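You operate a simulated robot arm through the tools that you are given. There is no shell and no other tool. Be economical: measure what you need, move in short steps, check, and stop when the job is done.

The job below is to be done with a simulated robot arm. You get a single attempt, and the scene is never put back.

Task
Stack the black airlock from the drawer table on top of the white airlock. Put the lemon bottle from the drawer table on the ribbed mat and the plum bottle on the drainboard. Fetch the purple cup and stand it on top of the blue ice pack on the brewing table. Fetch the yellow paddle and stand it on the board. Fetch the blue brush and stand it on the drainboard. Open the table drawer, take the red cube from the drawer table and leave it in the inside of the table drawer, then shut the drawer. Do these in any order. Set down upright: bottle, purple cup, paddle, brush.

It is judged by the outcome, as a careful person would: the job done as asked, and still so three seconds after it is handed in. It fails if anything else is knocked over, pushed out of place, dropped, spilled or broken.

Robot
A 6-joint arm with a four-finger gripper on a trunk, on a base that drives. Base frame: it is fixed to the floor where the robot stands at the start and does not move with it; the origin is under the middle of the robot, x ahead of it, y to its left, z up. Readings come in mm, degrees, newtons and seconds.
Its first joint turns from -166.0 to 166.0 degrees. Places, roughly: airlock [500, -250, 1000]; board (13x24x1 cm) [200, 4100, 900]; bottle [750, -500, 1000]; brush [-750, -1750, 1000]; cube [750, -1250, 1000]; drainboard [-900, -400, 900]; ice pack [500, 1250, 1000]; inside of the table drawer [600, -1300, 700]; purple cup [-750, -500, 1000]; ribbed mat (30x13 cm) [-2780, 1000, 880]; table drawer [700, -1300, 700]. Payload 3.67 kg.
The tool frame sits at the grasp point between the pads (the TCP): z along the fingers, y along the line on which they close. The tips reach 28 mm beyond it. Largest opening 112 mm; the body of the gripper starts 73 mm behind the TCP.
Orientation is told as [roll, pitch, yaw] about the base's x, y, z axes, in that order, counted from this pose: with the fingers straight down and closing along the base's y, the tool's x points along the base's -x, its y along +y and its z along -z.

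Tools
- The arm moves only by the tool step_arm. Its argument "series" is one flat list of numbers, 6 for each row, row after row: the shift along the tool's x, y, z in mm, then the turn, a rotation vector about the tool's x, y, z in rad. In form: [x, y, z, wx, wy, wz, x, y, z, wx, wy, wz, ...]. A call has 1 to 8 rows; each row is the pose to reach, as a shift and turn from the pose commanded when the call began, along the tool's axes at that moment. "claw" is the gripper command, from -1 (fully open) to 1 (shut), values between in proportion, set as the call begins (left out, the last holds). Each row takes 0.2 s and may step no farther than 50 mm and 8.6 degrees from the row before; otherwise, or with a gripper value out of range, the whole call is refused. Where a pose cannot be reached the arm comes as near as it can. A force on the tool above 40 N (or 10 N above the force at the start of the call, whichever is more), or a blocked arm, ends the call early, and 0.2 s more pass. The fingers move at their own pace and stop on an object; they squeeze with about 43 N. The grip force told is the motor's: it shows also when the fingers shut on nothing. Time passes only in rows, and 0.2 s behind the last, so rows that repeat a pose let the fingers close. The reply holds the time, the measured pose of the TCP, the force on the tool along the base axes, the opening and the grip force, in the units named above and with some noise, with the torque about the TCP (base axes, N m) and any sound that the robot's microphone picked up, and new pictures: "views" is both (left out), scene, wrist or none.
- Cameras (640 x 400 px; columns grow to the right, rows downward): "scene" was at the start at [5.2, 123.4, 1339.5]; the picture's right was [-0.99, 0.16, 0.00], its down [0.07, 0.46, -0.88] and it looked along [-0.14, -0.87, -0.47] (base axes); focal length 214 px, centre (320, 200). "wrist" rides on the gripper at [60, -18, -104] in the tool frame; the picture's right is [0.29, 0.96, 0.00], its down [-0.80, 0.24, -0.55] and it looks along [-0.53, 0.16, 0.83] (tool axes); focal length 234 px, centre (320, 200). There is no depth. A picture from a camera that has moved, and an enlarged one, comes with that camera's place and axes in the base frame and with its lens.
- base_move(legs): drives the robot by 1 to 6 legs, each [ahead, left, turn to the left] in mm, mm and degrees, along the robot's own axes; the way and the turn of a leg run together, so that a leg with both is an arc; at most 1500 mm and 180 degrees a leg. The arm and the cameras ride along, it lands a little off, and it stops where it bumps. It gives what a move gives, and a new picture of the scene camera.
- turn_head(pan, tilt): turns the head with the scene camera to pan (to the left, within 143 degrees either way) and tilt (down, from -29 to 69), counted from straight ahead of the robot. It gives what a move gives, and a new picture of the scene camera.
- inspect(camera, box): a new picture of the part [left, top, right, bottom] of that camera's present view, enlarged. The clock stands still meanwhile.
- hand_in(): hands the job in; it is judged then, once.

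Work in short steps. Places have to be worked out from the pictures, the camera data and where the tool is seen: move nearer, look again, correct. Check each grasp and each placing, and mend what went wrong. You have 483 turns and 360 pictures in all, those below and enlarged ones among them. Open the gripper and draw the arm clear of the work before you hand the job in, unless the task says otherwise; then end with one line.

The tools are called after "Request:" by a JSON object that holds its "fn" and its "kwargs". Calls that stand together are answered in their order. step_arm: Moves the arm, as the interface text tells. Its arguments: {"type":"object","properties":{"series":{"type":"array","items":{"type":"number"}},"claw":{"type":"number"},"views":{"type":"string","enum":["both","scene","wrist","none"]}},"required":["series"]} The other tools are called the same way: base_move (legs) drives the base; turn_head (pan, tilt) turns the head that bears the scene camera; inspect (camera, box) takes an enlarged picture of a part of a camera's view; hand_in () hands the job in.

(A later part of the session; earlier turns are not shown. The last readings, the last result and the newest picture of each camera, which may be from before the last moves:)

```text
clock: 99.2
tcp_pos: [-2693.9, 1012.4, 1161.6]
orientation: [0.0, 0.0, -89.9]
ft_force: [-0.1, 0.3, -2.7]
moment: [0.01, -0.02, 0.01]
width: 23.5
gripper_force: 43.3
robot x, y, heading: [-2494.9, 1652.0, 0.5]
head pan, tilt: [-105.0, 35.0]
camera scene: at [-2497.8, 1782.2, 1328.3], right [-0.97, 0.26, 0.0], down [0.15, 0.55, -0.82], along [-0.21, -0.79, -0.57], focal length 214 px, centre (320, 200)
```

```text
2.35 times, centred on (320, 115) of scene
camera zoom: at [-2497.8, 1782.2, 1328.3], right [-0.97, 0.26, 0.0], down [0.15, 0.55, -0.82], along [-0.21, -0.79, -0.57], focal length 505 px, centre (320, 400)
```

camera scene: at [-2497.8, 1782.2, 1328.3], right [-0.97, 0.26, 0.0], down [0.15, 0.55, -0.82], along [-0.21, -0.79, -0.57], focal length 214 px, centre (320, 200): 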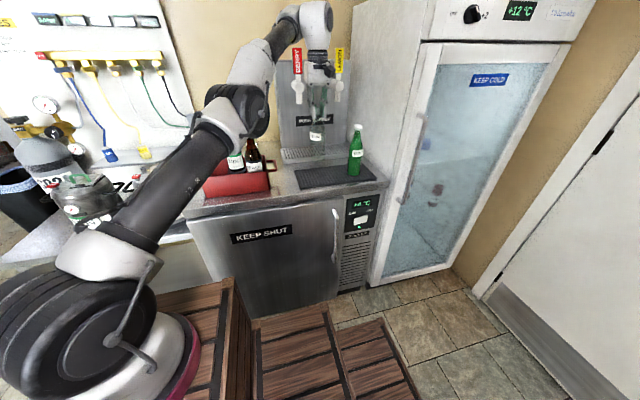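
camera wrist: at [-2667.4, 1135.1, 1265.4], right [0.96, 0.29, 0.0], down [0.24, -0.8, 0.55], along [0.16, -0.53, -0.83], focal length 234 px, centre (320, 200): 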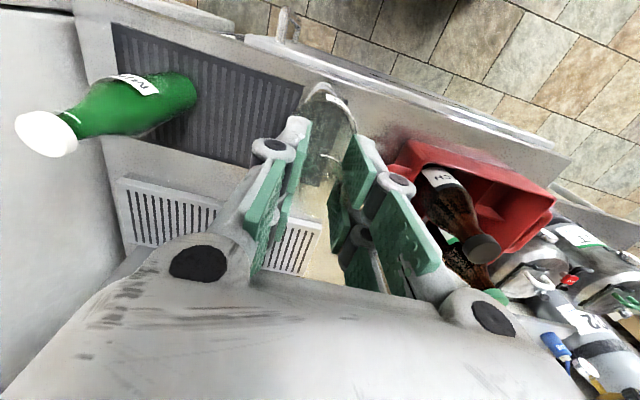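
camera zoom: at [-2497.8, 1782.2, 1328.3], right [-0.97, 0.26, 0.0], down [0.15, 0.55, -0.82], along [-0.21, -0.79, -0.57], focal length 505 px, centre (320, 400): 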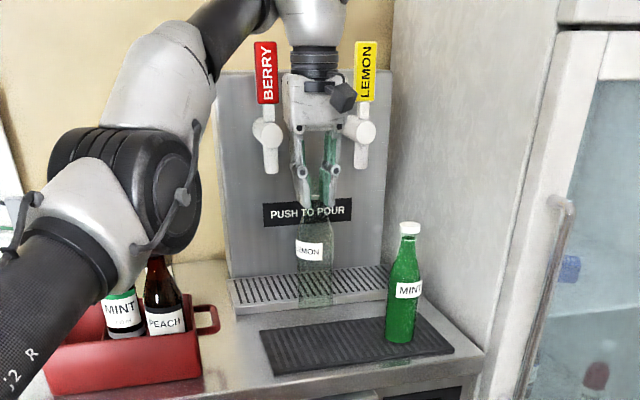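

Request:
{"fn": "step_arm", "kwargs": {"series": [0, 0, 20, 0, 0, 0, 0, 0, 40, 0, 0, 0, 0, 0, 45, 0, 0, 0], "views": "both"}}

Request:
{"fn": "inspect", "kwargs": {"camera": "scene", "box": [240, 70, 400, 200]}}

```text
clock: 100.0
tcp_pos: [-2694.5, 1010.5, 1115.1]
orientation: [0.0, -0.1, -89.9]
ft_force: [0.4, -0.5, -1.4]
moment: [-0.01, 0.03, -0.02]
width: 23.1
gripper_force: 43.2
robot x, y, heading: [-2495.9, 1652.1, 0.0]
head pan, tilt: [-105.0, 35.0]
camera scene: at [-2497.8, 1782.2, 1328.3], right [-0.97, 0.26, 0.0], down [0.15, 0.55, -0.82], along [-0.21, -0.79, -0.57], focal length 214 px, centre (320, 200)
camera wrist: at [-2712.4, 1070.9, 1219.6], right [0.96, 0.29, 0.0], down [0.24, -0.8, 0.55], along [0.16, -0.53, -0.83], focal length 234 px, centre (320, 200)
```

scene: 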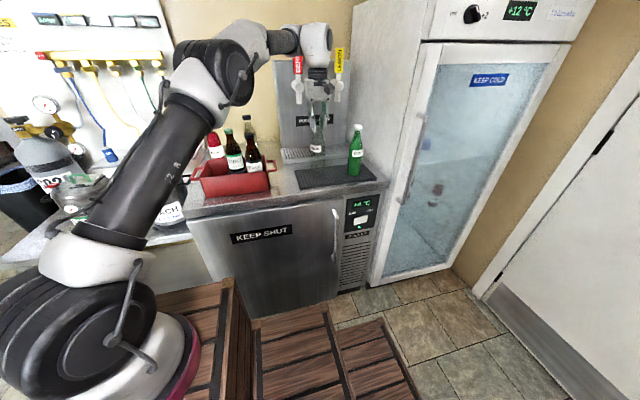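
wrist: 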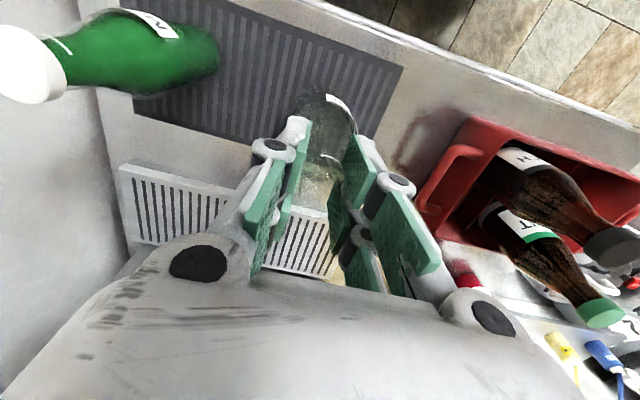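

```text
3.08 times, centred on (320, 135) of scene
camera zoom: at [-2497.8, 1782.2, 1328.3], right [-0.97, 0.26, 0.0], down [0.15, 0.55, -0.82], along [-0.21, -0.79, -0.57], focal length 660 px, centre (320, 400)
```

zoom: 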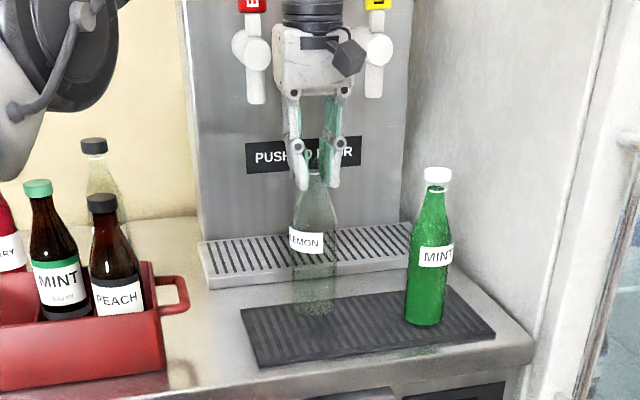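

Bottle hangs over the mat ~20 mm up. Lower gently.

Request:
{"fn": "step_arm", "kwargs": {"series": [0, 0, 6, 0, 0, 0, 0, 0, 12, 0, 0, 0], "views": "none"}}

Request:
{"fn": "step_arm", "kwargs": {"series": [0, 0, 3, 0, 0, 0, 0, 0, 6, 0, 0, 0], "views": "none"}}

Request:
{"fn": "step_arm", "kwargs": {"series": [0, 0, 2, 0, 0, 0, 0, 0, 4, 0, 0, 0], "views": "none"}}

```text
clock: 100.6
tcp_pos: [-2693.9, 1010.9, 1103.5]
orientation: [0.0, 0.0, -89.9]
ft_force: [-0.2, 0.7, -2.8]
moment: [-0.01, -0.03, -0.03]
width: 23.0
gripper_force: 43.4
robot x, y, heading: [-2494.7, 1653.3, 0.1]
head pan, tilt: [-105.0, 35.0]
```

```text
clock: 101.2
tcp_pos: [-2694.7, 1010.5, 1095.5]
orientation: [-0.1, 0.0, -89.9]
ft_force: [0.5, -0.4, -1.3]
moment: [0.02, 0.03, -0.02]
width: 23.3
gripper_force: 42.9
robot x, y, heading: [-2494.1, 1654.6, 0.3]
head pan, tilt: [-105.0, 35.0]
```

```text
clock: 101.8
tcp_pos: [-2695.2, 1010.9, 1093.5]
orientation: [0.0, 0.0, -89.9]
ft_force: [0.4, 0.8, -1.5]
moment: [0.0, 0.0, 0.0]
width: 23.1
gripper_force: 43.1
robot x, y, heading: [-2490.9, 1655.4, -0.0]
head pan, tilt: [-105.0, 35.0]
```

Request:
{"fn": "step_arm", "kwargs": {"series": [0, 0, 2, 0, 0, 0, 0, 0, 4, 0, 0, 0], "views": "none"}}

Request:
{"fn": "step_arm", "kwargs": {"series": [0, 0, 2, 0, 0, 0, 0, 0, 3, 0, 0, 0], "views": "none"}}

```text
clock: 102.4
tcp_pos: [-2694.4, 1012.4, 1088.6]
orientation: [0.0, 0.0, -89.8]
ft_force: [-0.1, 0.3, -2.7]
moment: [-0.01, 0.0, 0.03]
width: 23.0
gripper_force: 42.7
robot x, y, heading: [-2495.5, 1653.0, 0.5]
head pan, tilt: [-105.0, 35.0]
```

```text
clock: 103.0
tcp_pos: [-2694.7, 1012.6, 1086.0]
orientation: [0.0, 0.0, -89.8]
ft_force: [-0.5, 0.3, -2.8]
moment: [-0.02, -0.01, 0.0]
width: 23.2
gripper_force: 42.5
robot x, y, heading: [-2495.0, 1652.0, 0.2]
head pan, tilt: [-105.0, 35.0]
```

Request:
{"fn": "step_arm", "kwargs": {"series": [0, 0, 2, 0, 0, 0, 0, 0, 4, 0, 0, 0], "views": "none"}}

Request:
{"fn": "step_arm", "kwargs": {"series": [0, 0, 2, 0, 0, 0, 0, 0, 3, 0, 0, 0], "views": "scene"}}

Request:
{"fn": "inspect", "kwargs": {"camera": "scene", "box": [240, 70, 400, 200]}}

```text
clock: 103.6
tcp_pos: [-2694.0, 1010.8, 1083.9]
orientation: [-0.1, -0.1, -89.8]
ft_force: [1.9, -0.4, 9.0]
moment: [0.41, -0.51, -0.06]
width: 23.0
gripper_force: 43.1
robot x, y, heading: [-2493.8, 1654.9, 0.1]
head pan, tilt: [-105.0, 35.0]
```

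```text
clock: 104.3
tcp_pos: [-2695.4, 1010.9, 1085.9]
orientation: [-0.4, -0.2, -89.9]
ft_force: [2.8, 2.9, 7.5]
moment: [0.78, -0.42, -0.04]
width: 23.1
gripper_force: 42.6
robot x, y, heading: [-2494.9, 1655.8, 0.2]
head pan, tilt: [-105.0, 35.0]
stopped in row 2: the force on the tool passed its limit at 42 N (the readings are from after the stop); the commanded pose is now the measured one
camera scene: at [-2497.7, 1782.6, 1328.2], right [-0.97, 0.26, 0.0], down [0.15, 0.55, -0.82], along [-0.21, -0.79, -0.57], focal length 214 px, centre (320, 200)
```

scene: 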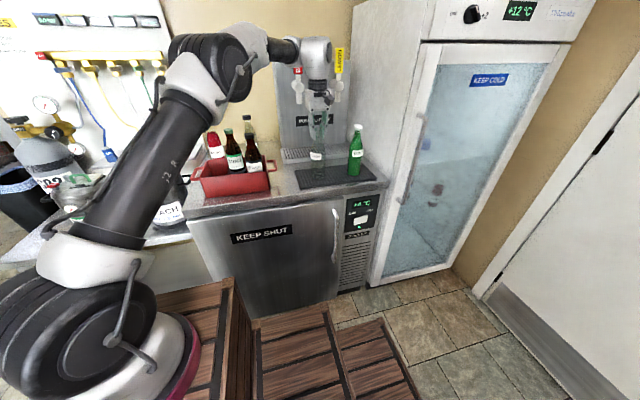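

```text
3.08 times, centred on (320, 135) of scene
camera zoom: at [-2497.7, 1782.6, 1328.2], right [-0.97, 0.26, 0.0], down [0.15, 0.55, -0.82], along [-0.21, -0.79, -0.57], focal length 660 px, centre (320, 400)
```

zoom: 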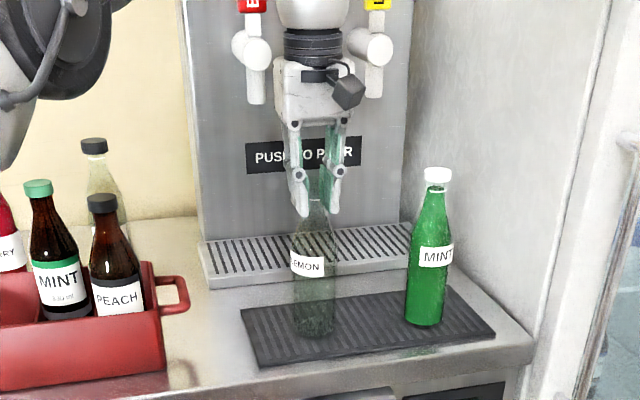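

It's on the mat. Release.

Request:
{"fn": "step_arm", "kwargs": {"series": [0, 0, 0, 0, 0, 0, 0, 0, 0, 0, 0, 0], "claw": 0.2, "views": "none"}}

Request:
{"fn": "step_arm", "kwargs": {"series": [0, 0, -20, 0, 0, 0, 0, 0, -50, 0, 0, 0, 20, 0, -70, 0, 0, 0], "views": "scene"}}

Request:
{"fn": "inspect", "kwargs": {"camera": "scene", "box": [240, 70, 400, 200]}}

```text
clock: 104.9
tcp_pos: [-2695.2, 1010.1, 1083.2]
orientation: [-0.2, -0.2, -89.8]
ft_force: [-0.1, -0.3, 0.4]
moment: [-0.01, 0.0, 0.05]
width: 44.8
gripper_force: 0.0
robot x, y, heading: [-2492.8, 1651.6, -0.1]
head pan, tilt: [-105.0, 35.0]
```

```text
clock: 105.7
tcp_pos: [-2694.7, 1031.6, 1151.4]
orientation: [-0.2, -0.2, -89.8]
ft_force: [0.4, -0.1, -0.5]
moment: [0.05, -0.02, 0.0]
width: 44.9
gripper_force: 0.0
robot x, y, heading: [-2494.4, 1657.5, 0.2]
head pan, tilt: [-105.0, 35.0]
camera scene: at [-2497.9, 1782.0, 1328.3], right [-0.97, 0.26, 0.0], down [0.15, 0.55, -0.82], along [-0.21, -0.79, -0.57], focal length 214 px, centre (320, 200)
```

scene: 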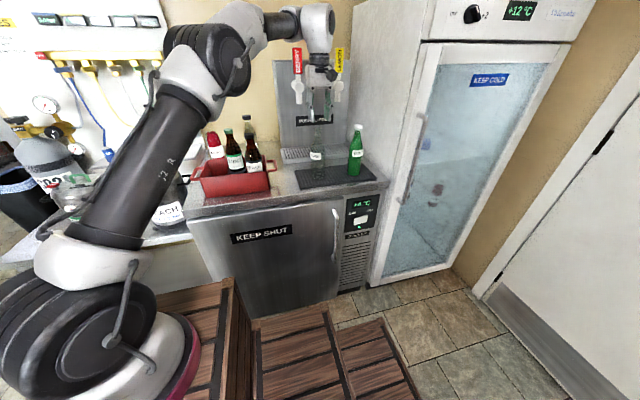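

```text
3.08 times, centred on (320, 135) of scene
camera zoom: at [-2497.9, 1782.0, 1328.3], right [-0.97, 0.26, 0.0], down [0.15, 0.55, -0.82], along [-0.21, -0.79, -0.57], focal length 660 px, centre (320, 400)
```

zoom: 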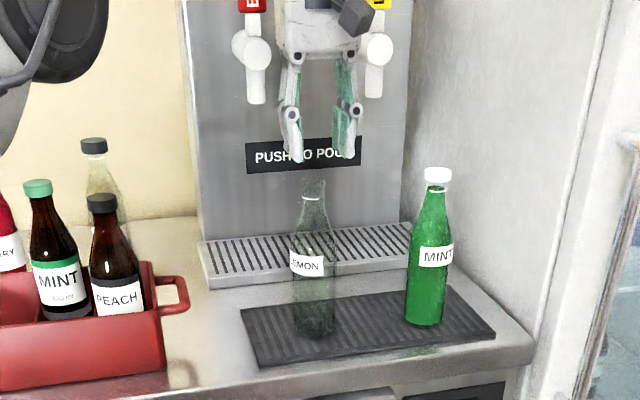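

Lemon stands upright on the mat. I back the robot away from the cabinet, then fold the arm to the carry pose.

Request:
{"fn": "base_move", "kwargs": {"legs": [[0, 250, 0]]}}

Request:
{"fn": "step_arm", "kwargs": {"series": [16, 45, -8, 0, 0, -0.13, 33, 90, -16, 0, 0, -0.26, 50, 135, -24, 0, 0, -0.39, 66, 180, -32, 0, 0, -0.52, 83, 225, -40, 0, 0, -0.65, 100, 270, -48, 0, 0, -0.78, 116, 315, -56, 0, 0, -0.91, 133, 360, -64, 0, 0, -1.04], "views": "none"}}

```text
clock: 107.5
tcp_pos: [-2698.1, 1285.4, 1153.3]
orientation: [-0.3, -0.1, -90.2]
ft_force: [0.2, -0.4, -0.1]
moment: [0.0, 0.02, -0.01]
width: 45.0
gripper_force: 0.1
robot x, y, heading: [-2492.8, 1908.0, -0.3]
head pan, tilt: [-105.0, 35.0]
camera scene: at [-2496.8, 2033.3, 1328.3], right [-0.96, 0.26, 0.0], down [0.15, 0.55, -0.82], along [-0.22, -0.79, -0.57], focal length 214 px, centre (320, 200)
```

scene: 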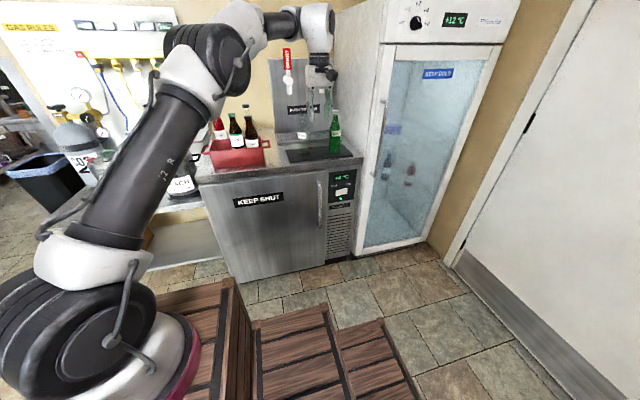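

```text
clock: 109.3
tcp_pos: [-2339.8, 1416.9, 1214.8]
orientation: [-0.3, 0.2, -30.6]
ft_force: [0.4, -0.3, -0.1]
moment: [0.0, -0.03, -0.01]
width: 44.6
gripper_force: 0.1
robot x, y, heading: [-2493.2, 1905.3, -0.3]
head pan, tilt: [-105.0, 35.0]
```

Request:
{"fn": "step_arm", "kwargs": {"series": [-28, 31, -5, 0, 0, -0.107, -57, 61, -10, 0, 0, -0.214, -85, 92, -15, 0, 0, -0.32, -114, 122, -20, 0, 0, -0.427, -142, 153, -25, 0, 0, -0.534], "views": "none"}}

Request:
{"fn": "base_move", "kwargs": {"legs": [[1500, -150, 0], [500, 0, 0]]}}

Request:
{"fn": "turn_head", "kwargs": {"pan": 15, "tilt": 25}}

```text
clock: 110.5
tcp_pos: [-2139.3, 1475.3, 1240.4]
orientation: [-0.3, 0.3, 0.1]
ft_force: [0.1, 0.7, 0.4]
moment: [0.0, -0.05, 0.02]
width: 45.0
gripper_force: 0.1
robot x, y, heading: [-2497.4, 1908.7, -0.1]
head pan, tilt: [-105.0, 35.0]
```

```text
refused: leg 1 is longer than a leg can be; nothing moved
```

```text
clock: 112.5
tcp_pos: [-2140.4, 1474.2, 1241.7]
orientation: [-0.2, 0.3, 0.0]
ft_force: [-0.3, -0.3, 0.3]
moment: [-0.04, 0.0, -0.01]
width: 44.7
gripper_force: 0.0
robot x, y, heading: [-2491.1, 1905.1, -0.5]
head pan, tilt: [15.0, 25.0]
camera scene: at [-2384.5, 2141.7, 1344.0], right [0.25, -0.97, 0.0], down [-0.41, -0.11, -0.91], along [0.88, 0.23, -0.42], focal length 214 px, centre (320, 200)
```

scene: 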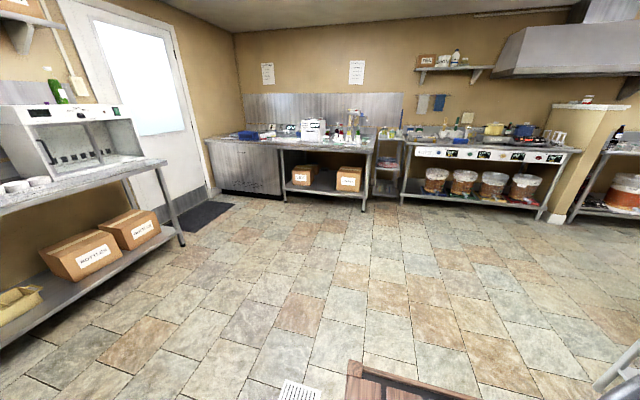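

Drive toward the brewing table to find the paddle.

Request:
{"fn": "base_move", "kwargs": {"legs": [[1400, 0, 0], [650, 0, 0]]}}

Request:
{"fn": "turn_head", "kwargs": {"pan": 0, "tilt": 20}}

Request:
{"fn": "inspect", "kwargs": {"camera": "scene", "box": [0, 100, 320, 300]}}

Request:
{"fn": "inspect", "kwargs": {"camera": "scene", "box": [320, 100, 640, 300]}}

```text
clock: 122.6
tcp_pos: [-109.9, 1484.7, 1240.5]
orientation: [-0.3, 0.3, 0.7]
ft_force: [0.0, 0.0, -0.4]
moment: [0.01, 0.01, 0.02]
width: 44.8
gripper_force: 0.0
robot x, y, heading: [-469.0, 1910.8, 0.4]
head pan, tilt: [15.0, 25.0]
camera scene: at [-363.5, 2148.8, 1344.0], right [0.27, -0.96, 0.0], down [-0.41, -0.11, -0.91], along [0.87, 0.24, -0.42], focal length 214 px, centre (320, 200)
```

scene: 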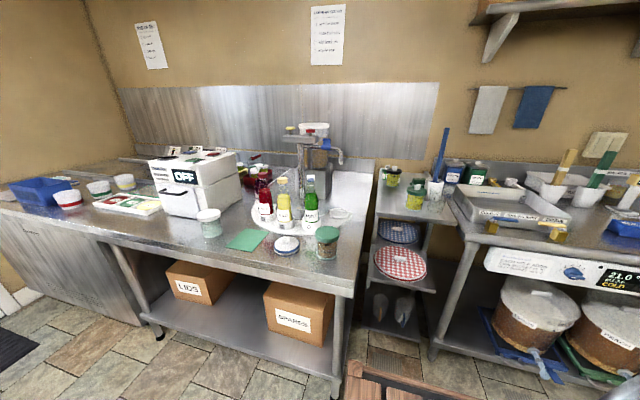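

```text
clock: 123.4
tcp_pos: [-110.1, 1485.3, 1241.4]
orientation: [-0.3, 0.4, 0.7]
ft_force: [0.0, 0.2, 0.0]
moment: [0.0, 0.02, 0.01]
width: 44.9
gripper_force: 0.0
robot x, y, heading: [-472.1, 1909.8, 1.0]
head pan, tilt: [0.0, 20.0]
camera scene: at [-359.1, 2125.1, 1352.1], right [0.01, -1.0, 0.0], down [-0.34, 0.0, -0.94], along [0.94, 0.01, -0.34], focal length 214 px, centre (320, 200)
```

scene: 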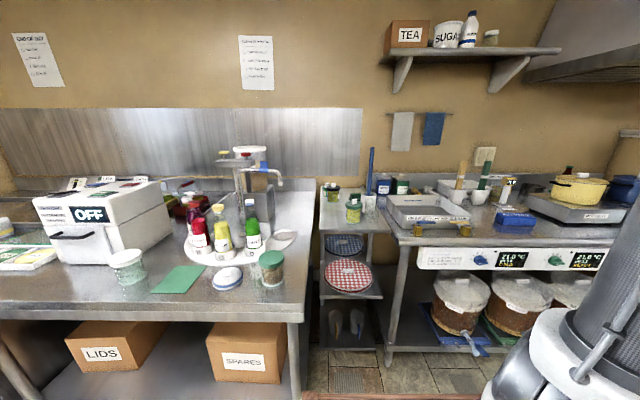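

```text
2.00 times, centred on (160, 200) of scene
camera zoom: at [-359.1, 2125.1, 1352.1], right [0.01, -1.0, 0.0], down [-0.34, 0.0, -0.94], along [0.94, 0.01, -0.34], focal length 429 px, centre (640, 200)
```

zoom: 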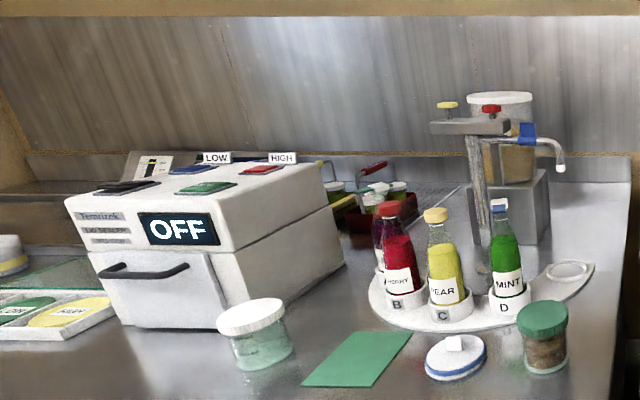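

```text
2.00 times, centred on (480, 200) of scene
camera zoom: at [-359.1, 2125.1, 1352.1], right [0.01, -1.0, 0.0], down [-0.34, 0.0, -0.94], along [0.94, 0.01, -0.34], focal length 429 px, centre (0, 200)
```

zoom: 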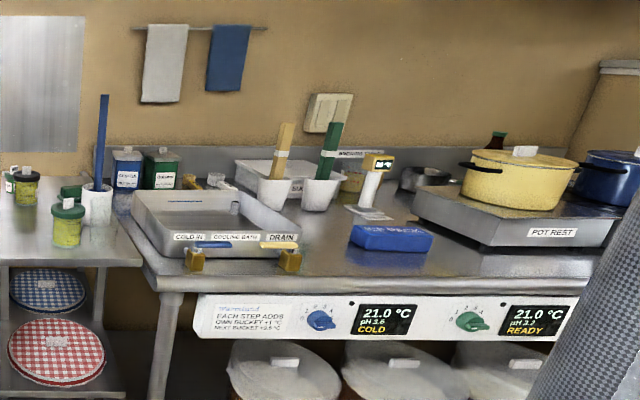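

The yellow paddle stands in a white pot at roughly (855,1320). Drive nearer for a proper look.

Request:
{"fn": "base_move", "kwargs": {"legs": [[340, -480, 0]]}}

Request:
{"fn": "turn_head", "kwargs": {"pan": -8, "tilt": 25}}

Request:
{"fn": "inspect", "kwargs": {"camera": "scene", "box": [220, 90, 400, 230]}}

```text
clock: 126.7
tcp_pos: [230.5, 1012.2, 1239.9]
orientation: [-0.2, 0.3, 0.4]
ft_force: [-0.6, -0.4, 0.1]
moment: [0.0, 0.01, -0.02]
width: 44.8
gripper_force: 0.0
robot x, y, heading: [-126.9, 1439.9, 0.6]
head pan, tilt: [0.0, 20.0]
camera scene: at [-15.4, 1653.5, 1352.1], right [0.01, -1.0, 0.0], down [-0.34, 0.0, -0.94], along [0.94, 0.01, -0.34], focal length 214 px, centre (320, 200)
```

scene: 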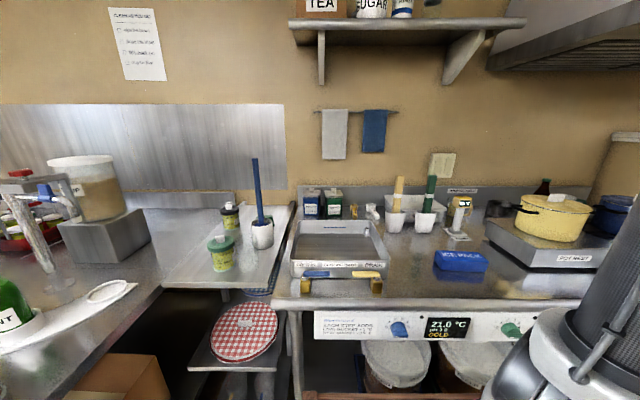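

```text
clock: 127.4
tcp_pos: [231.9, 1013.0, 1240.6]
orientation: [-0.3, 0.4, 0.4]
ft_force: [0.1, 0.2, 0.3]
moment: [-0.02, -0.02, -0.03]
width: 44.6
gripper_force: 0.0
robot x, y, heading: [-128.2, 1439.3, 0.2]
head pan, tilt: [-8.0, 25.0]
camera scene: at [-17.3, 1640.8, 1344.1], right [-0.13, -0.99, 0.0], down [-0.42, 0.06, -0.91], along [0.9, -0.12, -0.42], focal length 214 px, centre (320, 200)
```

scene: 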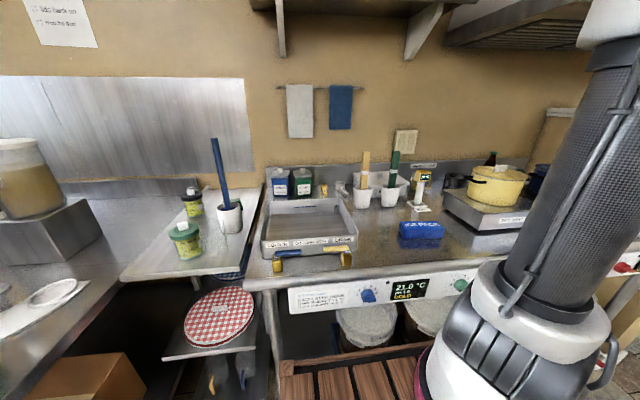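

```text
2.86 times, centred on (310, 160) of scene
camera zoom: at [-17.3, 1640.8, 1344.1], right [-0.13, -0.99, 0.0], down [-0.42, 0.06, -0.91], along [0.9, -0.12, -0.42], focal length 613 px, centre (349, 314)
```

zoom: 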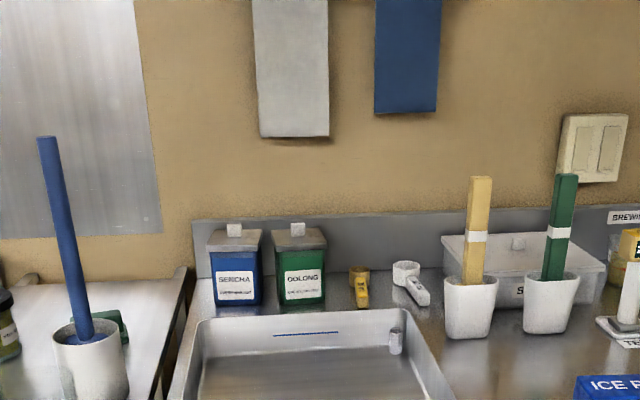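

Look down to judge the gap between trunk and taps before going nearer.

Request:
{"fn": "turn_head", "kwargs": {"pan": 10, "tilt": 68}}

```text
clock: 128.5
tcp_pos: [230.8, 1013.3, 1240.2]
orientation: [-0.3, 0.3, 0.4]
ft_force: [-0.2, 0.2, 0.5]
moment: [-0.02, 0.01, 0.0]
width: 44.8
gripper_force: 0.0
robot x, y, heading: [-126.5, 1436.2, 0.4]
head pan, tilt: [10.0, 68.0]
camera scene: at [-52.6, 1663.2, 1285.4], right [0.18, -0.98, 0.0], down [-0.91, -0.17, -0.38], along [0.37, 0.07, -0.93], focal length 214 px, centre (320, 200)
```

scene: 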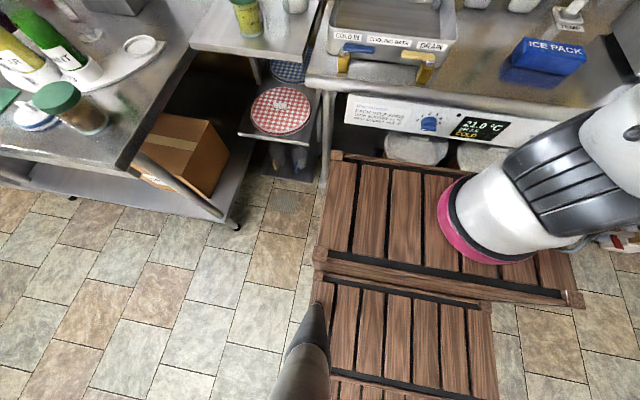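

About 100 mm of gap. Creep forward 65 mm.

Request:
{"fn": "base_move", "kwargs": {"legs": [[65, 0, 0]]}}

Request:
{"fn": "turn_head", "kwargs": {"pan": -5, "tilt": 20}}

```text
clock: 129.5
tcp_pos: [296.7, 1013.9, 1240.5]
orientation: [-0.2, 0.4, 0.5]
ft_force: [0.3, -0.3, 0.1]
moment: [0.01, 0.0, 0.0]
width: 44.7
gripper_force: 0.0
robot x, y, heading: [-60.9, 1440.5, 0.3]
head pan, tilt: [10.0, 68.0]
camera scene: at [12.2, 1663.7, 1285.3], right [0.18, -0.98, 0.0], down [-0.91, -0.17, -0.37], along [0.37, 0.07, -0.93], focal length 214 px, centre (320, 200)
```

scene: 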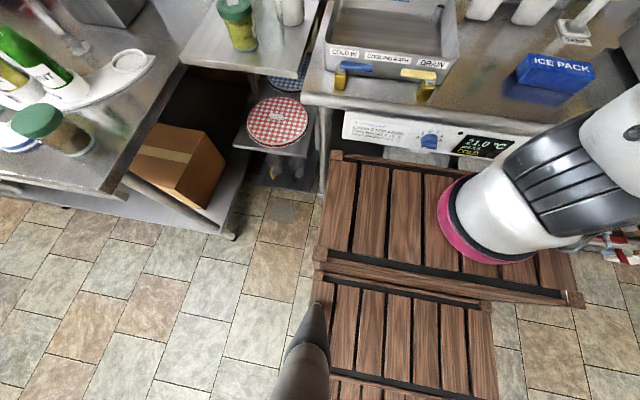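

```text
clock: 130.6
tcp_pos: [295.9, 1013.3, 1240.1]
orientation: [-0.3, 0.3, 0.5]
ft_force: [0.7, 0.1, 0.0]
moment: [0.01, 0.0, -0.01]
width: 44.7
gripper_force: 0.0
robot x, y, heading: [-58.8, 1441.5, 0.6]
head pan, tilt: [-5.0, 20.0]
camera scene: at [49.0, 1645.9, 1352.0], right [-0.08, -1.0, 0.0], down [-0.34, 0.03, -0.94], along [0.94, -0.08, -0.34], focal length 214 px, centre (320, 200)
```

scene: 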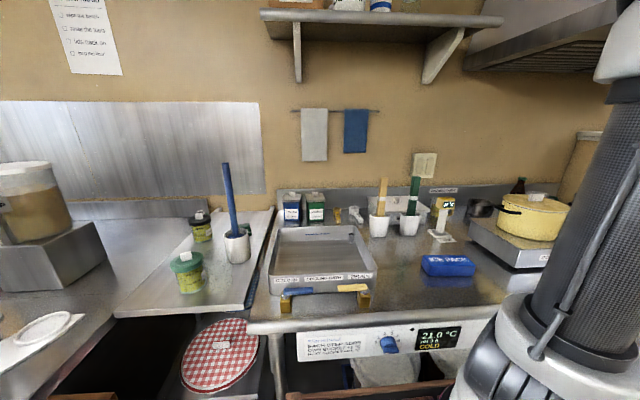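

Move the open gripper toward the paddle and look with the wrist camera.

Request:
{"fn": "step_arm", "kwargs": {"series": [-45, 26, 0, 0, 0, 0, -90, 52, 0, 0, 0, 0, -135, 78, 0, 0, 0, 0, -180, 104, 0, 0, 0, 0, -225, 130, 0, 0, 0, 0, -270, 156, 0, 0, 0, 0, -315, 182, 0, 0, 0, 0, -360, 210, 0, 0, 0, 0], "claw": -0.25, "views": "both"}}

```text
refused: row 1 steps farther than a row can; nothing moved
```

Request:
{"fn": "step_arm", "kwargs": {"series": [-42, 25, 0, 0, 0, 0, -84, 50, 0, 0, 0, 0, -126, 75, 0, 0, 0, 0, -168, 100, 0, 0, 0, 0, -210, 125, 0, 0, 0, 0, -252, 150, 0, 0, 0, 0, -294, 175, 0, 0, 0, 0, -336, 200, 0, 0, 0, 0], "claw": -0.25, "views": "both"}}

Request:
{"fn": "inspect", "kwargs": {"camera": "wrist", "box": [200, 60, 440, 220]}}

```text
clock: 132.4
tcp_pos: [629.7, 1215.0, 1239.8]
orientation: [-0.3, 0.2, 0.5]
ft_force: [-0.3, -0.6, 1.1]
moment: [0.02, -0.06, -0.02]
width: 70.2
gripper_force: 0.1
robot x, y, heading: [-63.0, 1444.5, 0.2]
head pan, tilt: [-5.0, 20.0]
camera scene: at [48.5, 1645.7, 1352.2], right [-0.08, -1.0, 0.0], down [-0.34, 0.03, -0.94], along [0.94, -0.08, -0.34], focal length 214 px, centre (320, 200)
camera wrist: at [570.3, 1198.0, 1345.9], right [-0.3, 0.95, 0.0], down [0.8, 0.25, 0.55], along [0.53, 0.16, -0.84], focal length 234 px, centre (320, 200)
```

scene: 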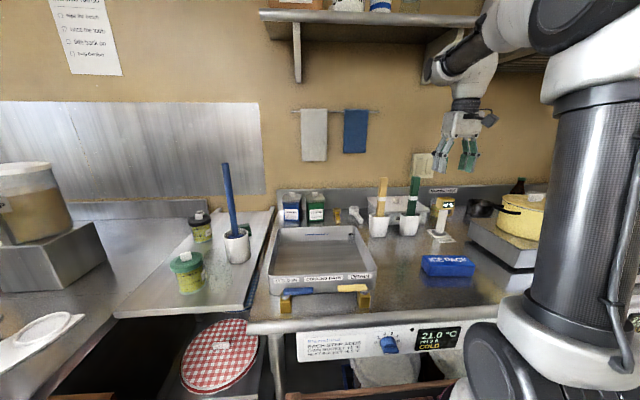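
wrist: 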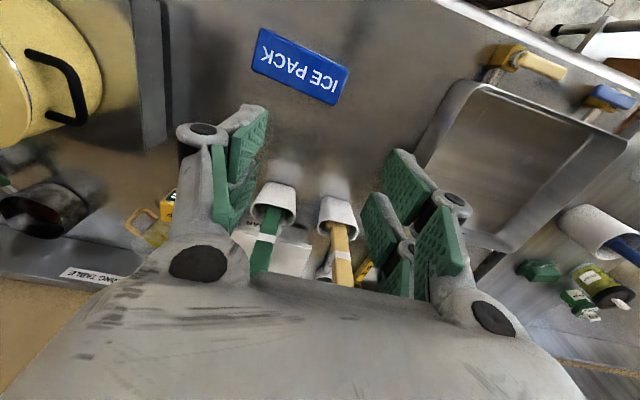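

```text
2.50 times, centred on (320, 140) of wrist
camera zoom: at [570.3, 1198.0, 1345.9], right [-0.3, 0.95, 0.0], down [0.8, 0.25, 0.55], along [0.53, 0.16, -0.84], focal length 585 px, centre (320, 350)
```

zoom: 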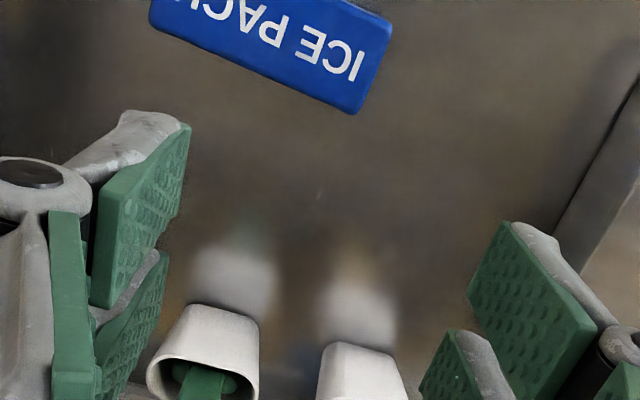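

Paddle is vertical at about (866,1325). Move above it at z≈1200.

Request:
{"fn": "step_arm", "kwargs": {"series": [-40, 18, 7, 0, 0, 0, -80, 36, 14, 0, 0, 0, -120, 55, 20, 0, 0, 0, -160, 73, 28, 0, 0, 0, -200, 91, 34, 0, 0, 0, -230, 108, 38, 0, 0, 0], "views": "both"}}

Request:
{"fn": "inspect", "kwargs": {"camera": "wrist", "box": [240, 60, 400, 220]}}

Request:
{"fn": "inspect", "kwargs": {"camera": "scene", "box": [310, 110, 470, 250]}}

```text
clock: 133.8
tcp_pos: [857.4, 1328.7, 1201.6]
orientation: [-0.3, 0.2, 0.4]
ft_force: [-0.4, -0.6, 1.3]
moment: [0.03, -0.05, 0.02]
width: 70.0
gripper_force: 0.1
robot x, y, heading: [-61.5, 1438.3, 0.3]
head pan, tilt: [-5.0, 20.0]
camera scene: at [48.5, 1645.7, 1352.2], right [-0.08, -1.0, 0.0], down [-0.34, 0.03, -0.94], along [0.94, -0.08, -0.34], focal length 214 px, centre (320, 200)
camera wrist: at [797.6, 1310.7, 1305.5], right [-0.3, 0.95, 0.0], down [0.8, 0.25, 0.55], along [0.53, 0.16, -0.83], focal length 234 px, centre (320, 200)
```

scene: 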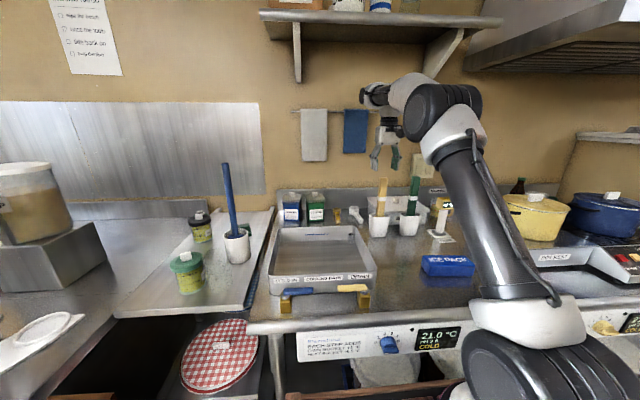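
wrist: 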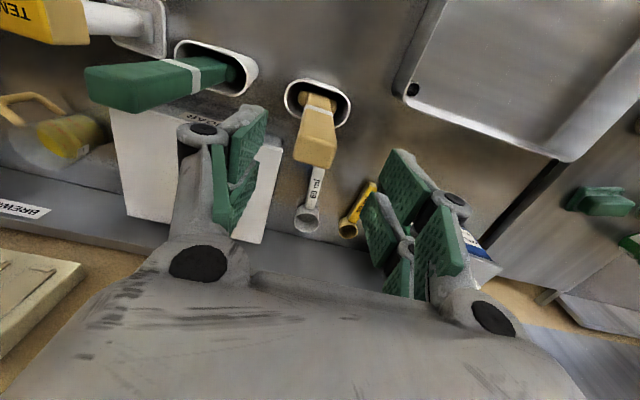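

```text
2.50 times, centred on (320, 140) of wrist
camera zoom: at [797.6, 1310.7, 1305.5], right [-0.3, 0.95, 0.0], down [0.8, 0.25, 0.55], along [0.53, 0.16, -0.83], focal length 585 px, centre (320, 350)
```

zoom: 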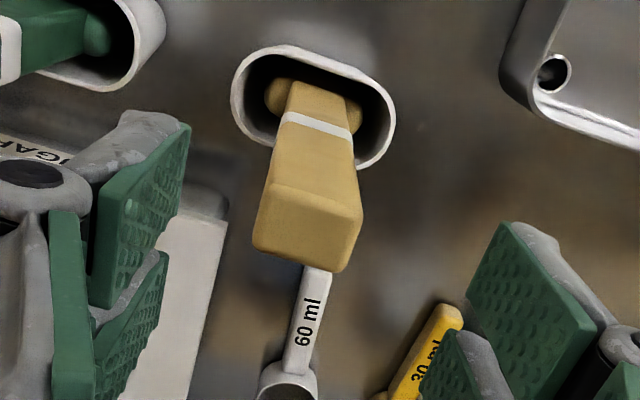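

```text
2.86 times, centred on (390, 180) of scene
camera zoom: at [48.5, 1645.7, 1352.2], right [-0.08, -1.0, 0.0], down [-0.34, 0.03, -0.94], along [0.94, -0.08, -0.34], focal length 613 px, centre (120, 257)
```

zoom: 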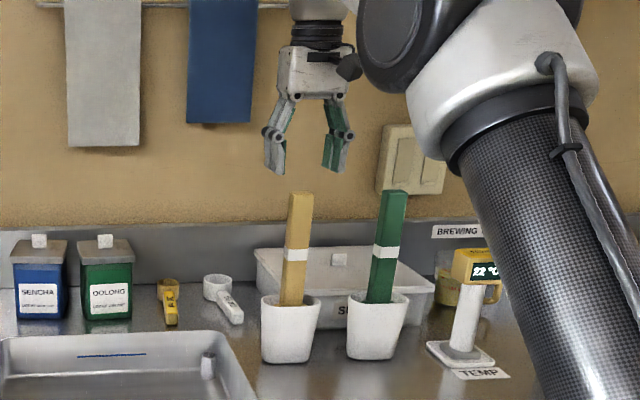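

The paddle is separate from its pot (top about 30×20 mm at (862,1326), aligned with y). Descend to z≈1097.

Request:
{"fn": "step_arm", "kwargs": {"series": [-5, -2, 25, 0, 0, 0, -5, -2, 50, 0, 0, 0, -5, -2, 75, 0, 0, 0, -5, -2, 95, 0, 0, 0, -5, -2, 105, 0, 0, 0], "views": "wrist"}}

```text
clock: 135.0
tcp_pos: [864.1, 1324.2, 1093.2]
orientation: [-0.3, 0.4, 0.5]
ft_force: [0.9, 0.3, 0.2]
moment: [0.0, -0.02, 0.0]
width: 70.0
gripper_force: 0.0
robot x, y, heading: [-60.1, 1438.7, 0.3]
head pan, tilt: [-5.0, 20.0]
camera wrist: at [804.2, 1306.5, 1198.2], right [-0.3, 0.95, 0.0], down [0.8, 0.25, 0.55], along [0.53, 0.16, -0.84], focal length 234 px, centre (320, 200)
```

wrist: 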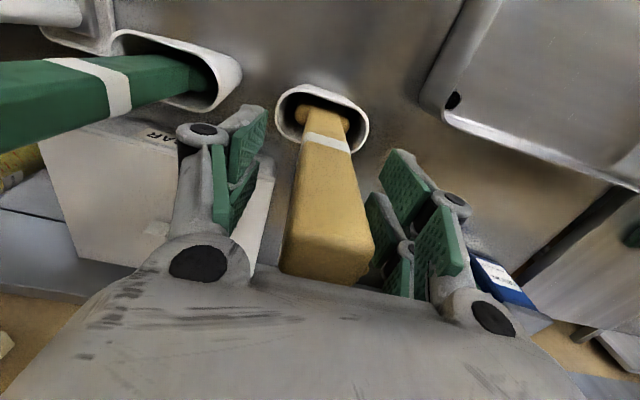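

Close on the paddle, then lift it out.

Request:
{"fn": "step_arm", "kwargs": {"series": [0, 0, 0, 0, 0, 0, 0, 0, 0, 0, 0, 0, 0, 0, 0, 0, 0, 0], "claw": 1, "views": "none"}}

Request:
{"fn": "step_arm", "kwargs": {"series": [0, 0, -20, 0, 0, 0, 0, 0, -50, 0, 0, 0, 0, 0, -80, 0, 0, 0, 0, 0, -110, 0, 0, 0], "views": "both"}}

```text
clock: 135.8
tcp_pos: [863.7, 1324.6, 1093.2]
orientation: [-0.2, 0.2, 0.5]
ft_force: [-0.6, -0.5, 0.4]
moment: [-0.02, -0.03, 0.02]
width: 29.5
gripper_force: 42.5
robot x, y, heading: [-65.6, 1439.4, 0.0]
head pan, tilt: [-5.0, 20.0]
```

```text
clock: 136.8
tcp_pos: [863.0, 1325.0, 1203.6]
orientation: [-0.3, 0.2, 0.5]
ft_force: [-0.4, 0.2, -1.6]
moment: [-0.01, 0.02, 0.04]
width: 29.4
gripper_force: 43.0
robot x, y, heading: [-63.8, 1438.3, 0.4]
head pan, tilt: [-5.0, 20.0]
camera scene: at [49.2, 1645.9, 1352.1], right [-0.08, -1.0, 0.0], down [-0.34, 0.03, -0.94], along [0.94, -0.08, -0.34], focal length 214 px, centre (320, 200)
camera wrist: at [804.7, 1307.3, 1309.8], right [-0.3, 0.95, 0.0], down [0.8, 0.25, 0.55], along [0.52, 0.16, -0.84], focal length 234 px, centre (320, 200)
```

scene: 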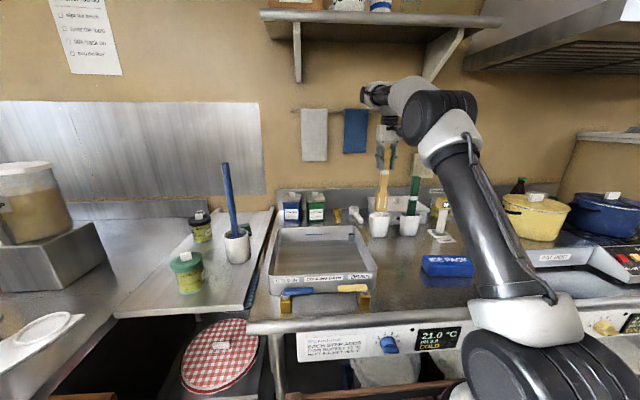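
wrist: 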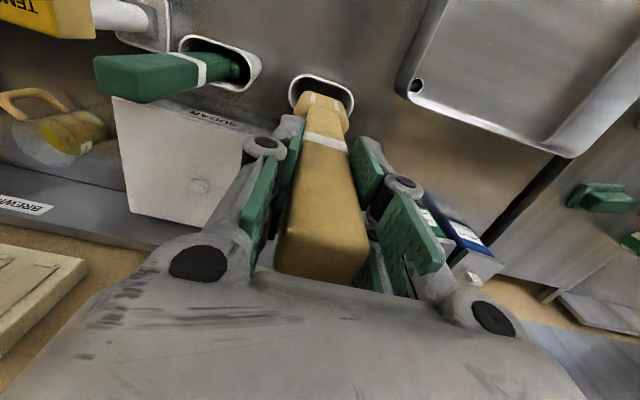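

Request:
{"fn": "inspect", "kwargs": {"camera": "scene", "box": [350, 150, 430, 250]}}

```text
4.00 times, centred on (390, 200) of scene
camera zoom: at [49.2, 1645.9, 1352.1], right [-0.08, -1.0, 0.0], down [-0.34, 0.03, -0.94], along [0.94, -0.08, -0.34], focal length 858 px, centre (40, 200)
```

zoom: 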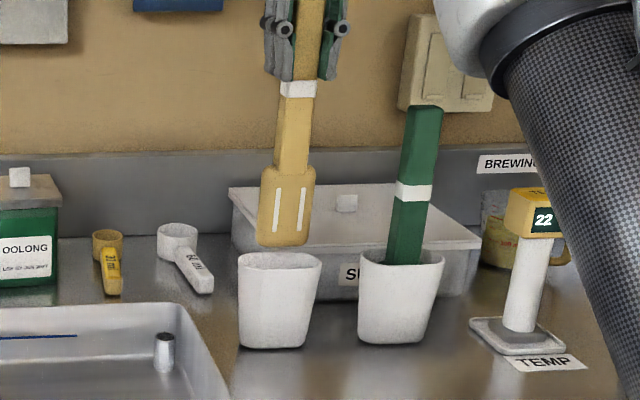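

It's just clear of the pot. Lift a bit more and then retract.

Request:
{"fn": "step_arm", "kwargs": {"series": [0, 0, -25, 0, 0, 0, 15, 0, -45, 0, 0, 0, 45, -10, -60, 0, 0, 0, 85, -25, -70, 0, 0, 0, 125, -45, -70, 0, 0, 0, 165, -65, -70, 0, 0, 0, 205, -85, -70, 0, 0, 0], "views": "scene"}}

```text
clock: 138.4
tcp_pos: [659.0, 1242.1, 1275.4]
orientation: [-0.3, 0.3, 0.6]
ft_force: [1.0, 0.1, -3.4]
moment: [-0.03, 0.03, -0.01]
width: 29.4
gripper_force: 43.1
robot x, y, heading: [-63.9, 1439.9, 0.4]
head pan, tilt: [-5.0, 20.0]
camera scene: at [49.5, 1646.1, 1352.0], right [-0.08, -1.0, 0.0], down [-0.34, 0.03, -0.94], along [0.94, -0.08, -0.34], focal length 214 px, centre (320, 200)
```

scene: 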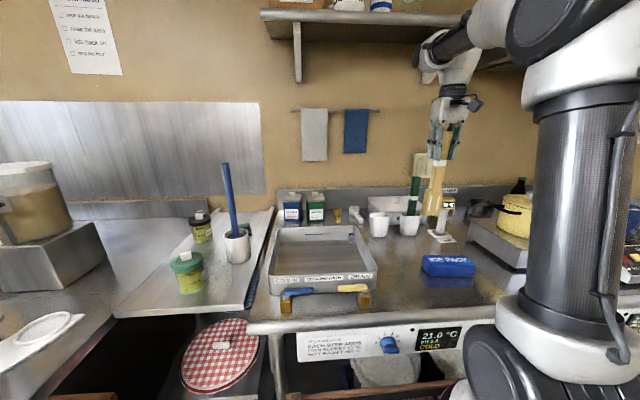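

Request:
{"fn": "step_arm", "kwargs": {"series": [41, -26, 0, 0, 0, 0, 82, -52, 0, 0, 0, 0, 123, -78, 0, 0, 0, 0, 164, -104, 0, 0, 0, 0, 205, -130, 0, 0, 0, 0, 246, -156, 0, 0, 0, 0, 287, -180, 0, 0, 0, 0, 325, -204, 0, 0, 0, 0], "views": "none"}}

Request:
{"fn": "base_move", "kwargs": {"legs": [[-450, 0, 0], [0, 800, 0]]}}

Request:
{"fn": "turn_head", "kwargs": {"pan": 55, "tilt": 25}}

```text
clock: 140.2
tcp_pos: [338.1, 1030.6, 1278.9]
orientation: [-0.3, 0.2, 0.6]
ft_force: [0.3, -0.2, -0.5]
moment: [-0.04, -0.01, 0.0]
width: 29.8
gripper_force: 42.6
robot x, y, heading: [-62.1, 1440.0, 0.3]
head pan, tilt: [-5.0, 20.0]
```

```text
clock: 146.8
tcp_pos: [-117.5, 1826.4, 1278.8]
orientation: [-0.4, 0.3, 0.5]
ft_force: [0.6, 0.5, -1.5]
moment: [0.03, 0.0, -0.01]
width: 29.1
gripper_force: 42.8
robot x, y, heading: [-520.5, 2235.8, 0.4]
head pan, tilt: [-5.0, 20.0]
camera scene: at [-408.7, 2440.6, 1352.1], right [-0.08, -1.0, 0.0], down [-0.34, 0.03, -0.94], along [0.94, -0.08, -0.34], focal length 214 px, centre (320, 200)
```

scene: 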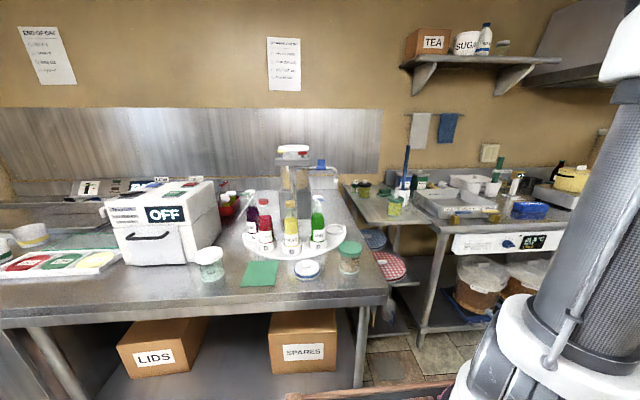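

```text
clock: 148.1
tcp_pos: [-118.0, 1824.1, 1279.9]
orientation: [-0.3, 0.2, 0.5]
ft_force: [-0.8, -0.5, -1.2]
moment: [-0.02, 0.0, 0.01]
width: 29.6
gripper_force: 43.3
robot x, y, heading: [-520.5, 2236.9, 0.5]
head pan, tilt: [55.0, 25.0]
camera scene: at [-449.1, 2523.8, 1344.0], right [0.82, -0.57, 0.0], down [-0.24, -0.35, -0.91], along [0.52, 0.75, -0.42], focal length 214 px, centre (320, 200)
```

scene: 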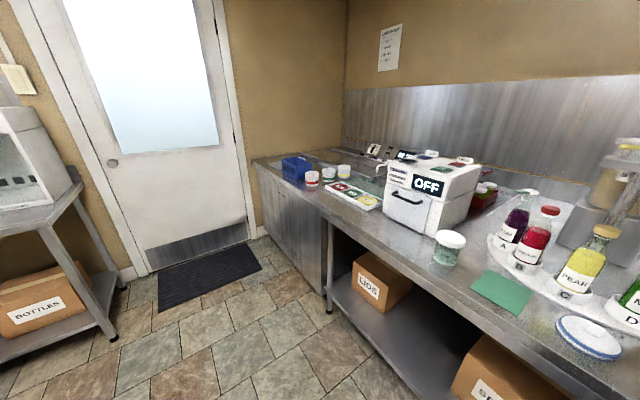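

Request:
{"fn": "inspect", "kwargs": {"camera": "scene", "box": [230, 120, 430, 245]}}

```text
3.20 times, centred on (330, 182) of scene
camera zoom: at [-449.1, 2523.8, 1344.0], right [0.82, -0.57, 0.0], down [-0.24, -0.35, -0.91], along [0.52, 0.75, -0.42], focal length 686 px, centre (288, 256)
```

zoom: 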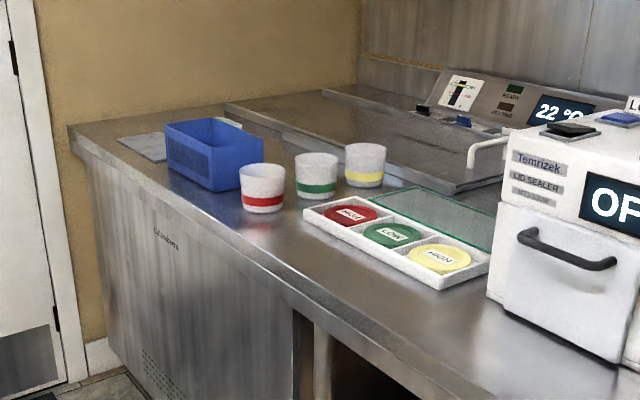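

The board (grey plate) lies beyond the blue bin near (190,4050). Drive left toward it.

Request:
{"fn": "base_move", "kwargs": {"legs": [[0, 1300, 0]]}}

Request:
{"fn": "turn_head", "kwargs": {"pan": 30, "tilt": 35}}

Request:
{"fn": "inspect", "kwargs": {"camera": "scene", "box": [180, 100, 400, 240]}}

```text
clock: 154.6
tcp_pos: [-125.5, 3105.6, 1278.2]
orientation: [-0.3, 0.2, -0.1]
ft_force: [-0.1, 0.6, -1.1]
moment: [-0.01, -0.02, 0.0]
width: 29.5
gripper_force: 42.9
robot x, y, heading: [-520.0, 3523.4, -0.4]
head pan, tilt: [55.0, 25.0]
camera scene: at [-446.7, 3808.9, 1344.0], right [0.82, -0.58, 0.0], down [-0.24, -0.34, -0.91], along [0.52, 0.74, -0.42], focal length 214 px, centre (320, 200)
```

scene: 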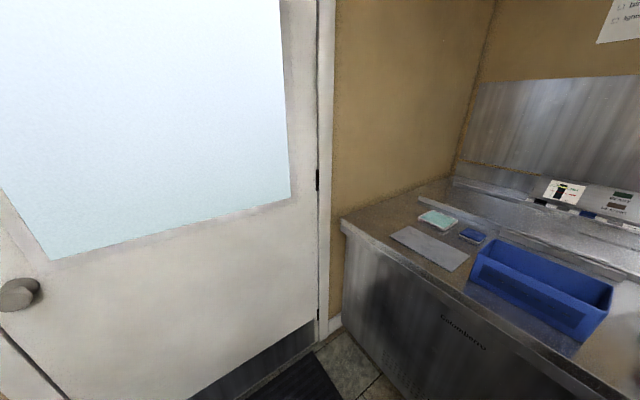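

```text
clock: 155.5
tcp_pos: [-124.6, 3106.8, 1278.3]
orientation: [-0.3, 0.4, -0.1]
ft_force: [0.2, 0.8, -2.2]
moment: [-0.01, -0.05, 0.02]
width: 29.6
gripper_force: 43.0
robot x, y, heading: [-520.1, 3519.5, -0.4]
head pan, tilt: [30.0, 35.0]
camera scene: at [-423.5, 3777.4, 1328.3], right [0.5, -0.87, 0.0], down [-0.5, -0.28, -0.82], along [0.71, 0.41, -0.57], focal length 214 px, centre (320, 200)
```

scene: 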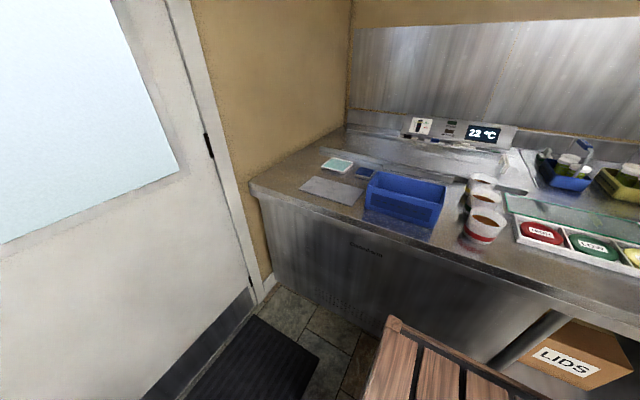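

```text
2.86 times, centred on (290, 170) of scene
camera zoom: at [-423.5, 3777.4, 1328.3], right [0.5, -0.87, 0.0], down [-0.5, -0.28, -0.82], along [0.71, 0.41, -0.57], focal length 613 px, centre (406, 286)
```

zoom: 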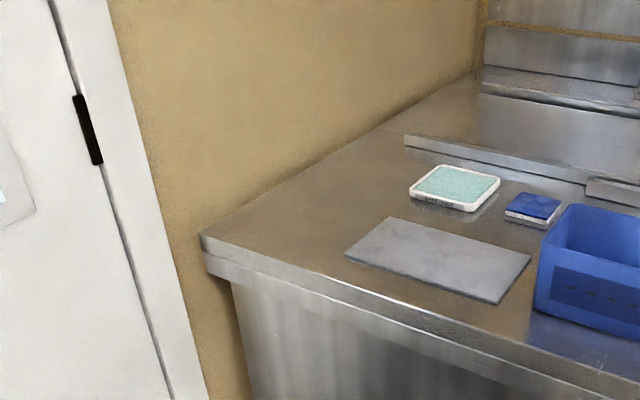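

The board is at roughly x 145-265, y 3980-4200. Move the base a bit forward and left to bring it into easy reach.

Request:
{"fn": "base_move", "kwargs": {"legs": [[80, 0, 0.4], [0, 340, 0]]}}

Request:
{"fn": "turn_head", "kwargs": {"pan": 10, "tilt": 40}}

```text
clock: 158.4
tcp_pos: [-42.6, 3445.0, 1279.2]
orientation: [-0.3, 0.2, 0.2]
ft_force: [0.5, 0.9, -1.5]
moment: [-0.03, 0.01, -0.04]
width: 29.4
gripper_force: 42.8
robot x, y, heading: [-445.0, 3853.8, 0.2]
head pan, tilt: [30.0, 35.0]
camera scene: at [-345.7, 4113.8, 1328.3], right [0.5, -0.87, 0.0], down [-0.5, -0.29, -0.82], along [0.71, 0.41, -0.57], focal length 214 px, centre (320, 200)
```

scene: 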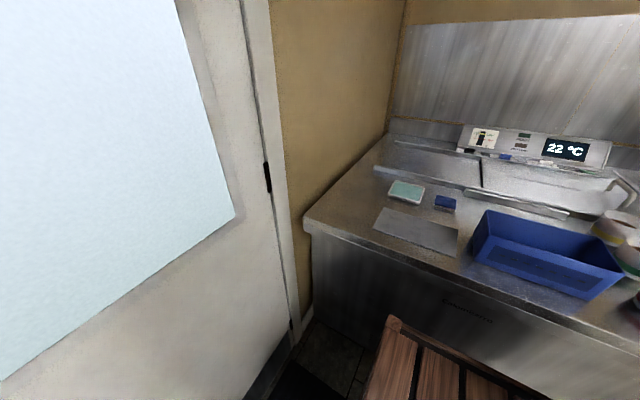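

```text
clock: 159.2
tcp_pos: [-44.3, 3444.9, 1279.7]
orientation: [-0.3, 0.3, 0.2]
ft_force: [0.7, 0.7, -2.0]
moment: [0.0, 0.02, -0.03]
width: 29.6
gripper_force: 42.6
robot x, y, heading: [-442.5, 3853.5, 0.1]
head pan, tilt: [10.0, 40.0]
camera scene: at [-338.2, 4084.6, 1320.7], right [0.17, -0.98, 0.0], down [-0.63, -0.11, -0.77], along [0.75, 0.13, -0.64], focal length 214 px, centre (320, 200)
```

scene: 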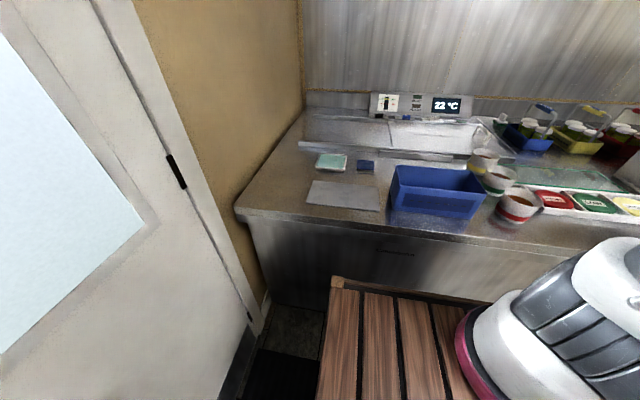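

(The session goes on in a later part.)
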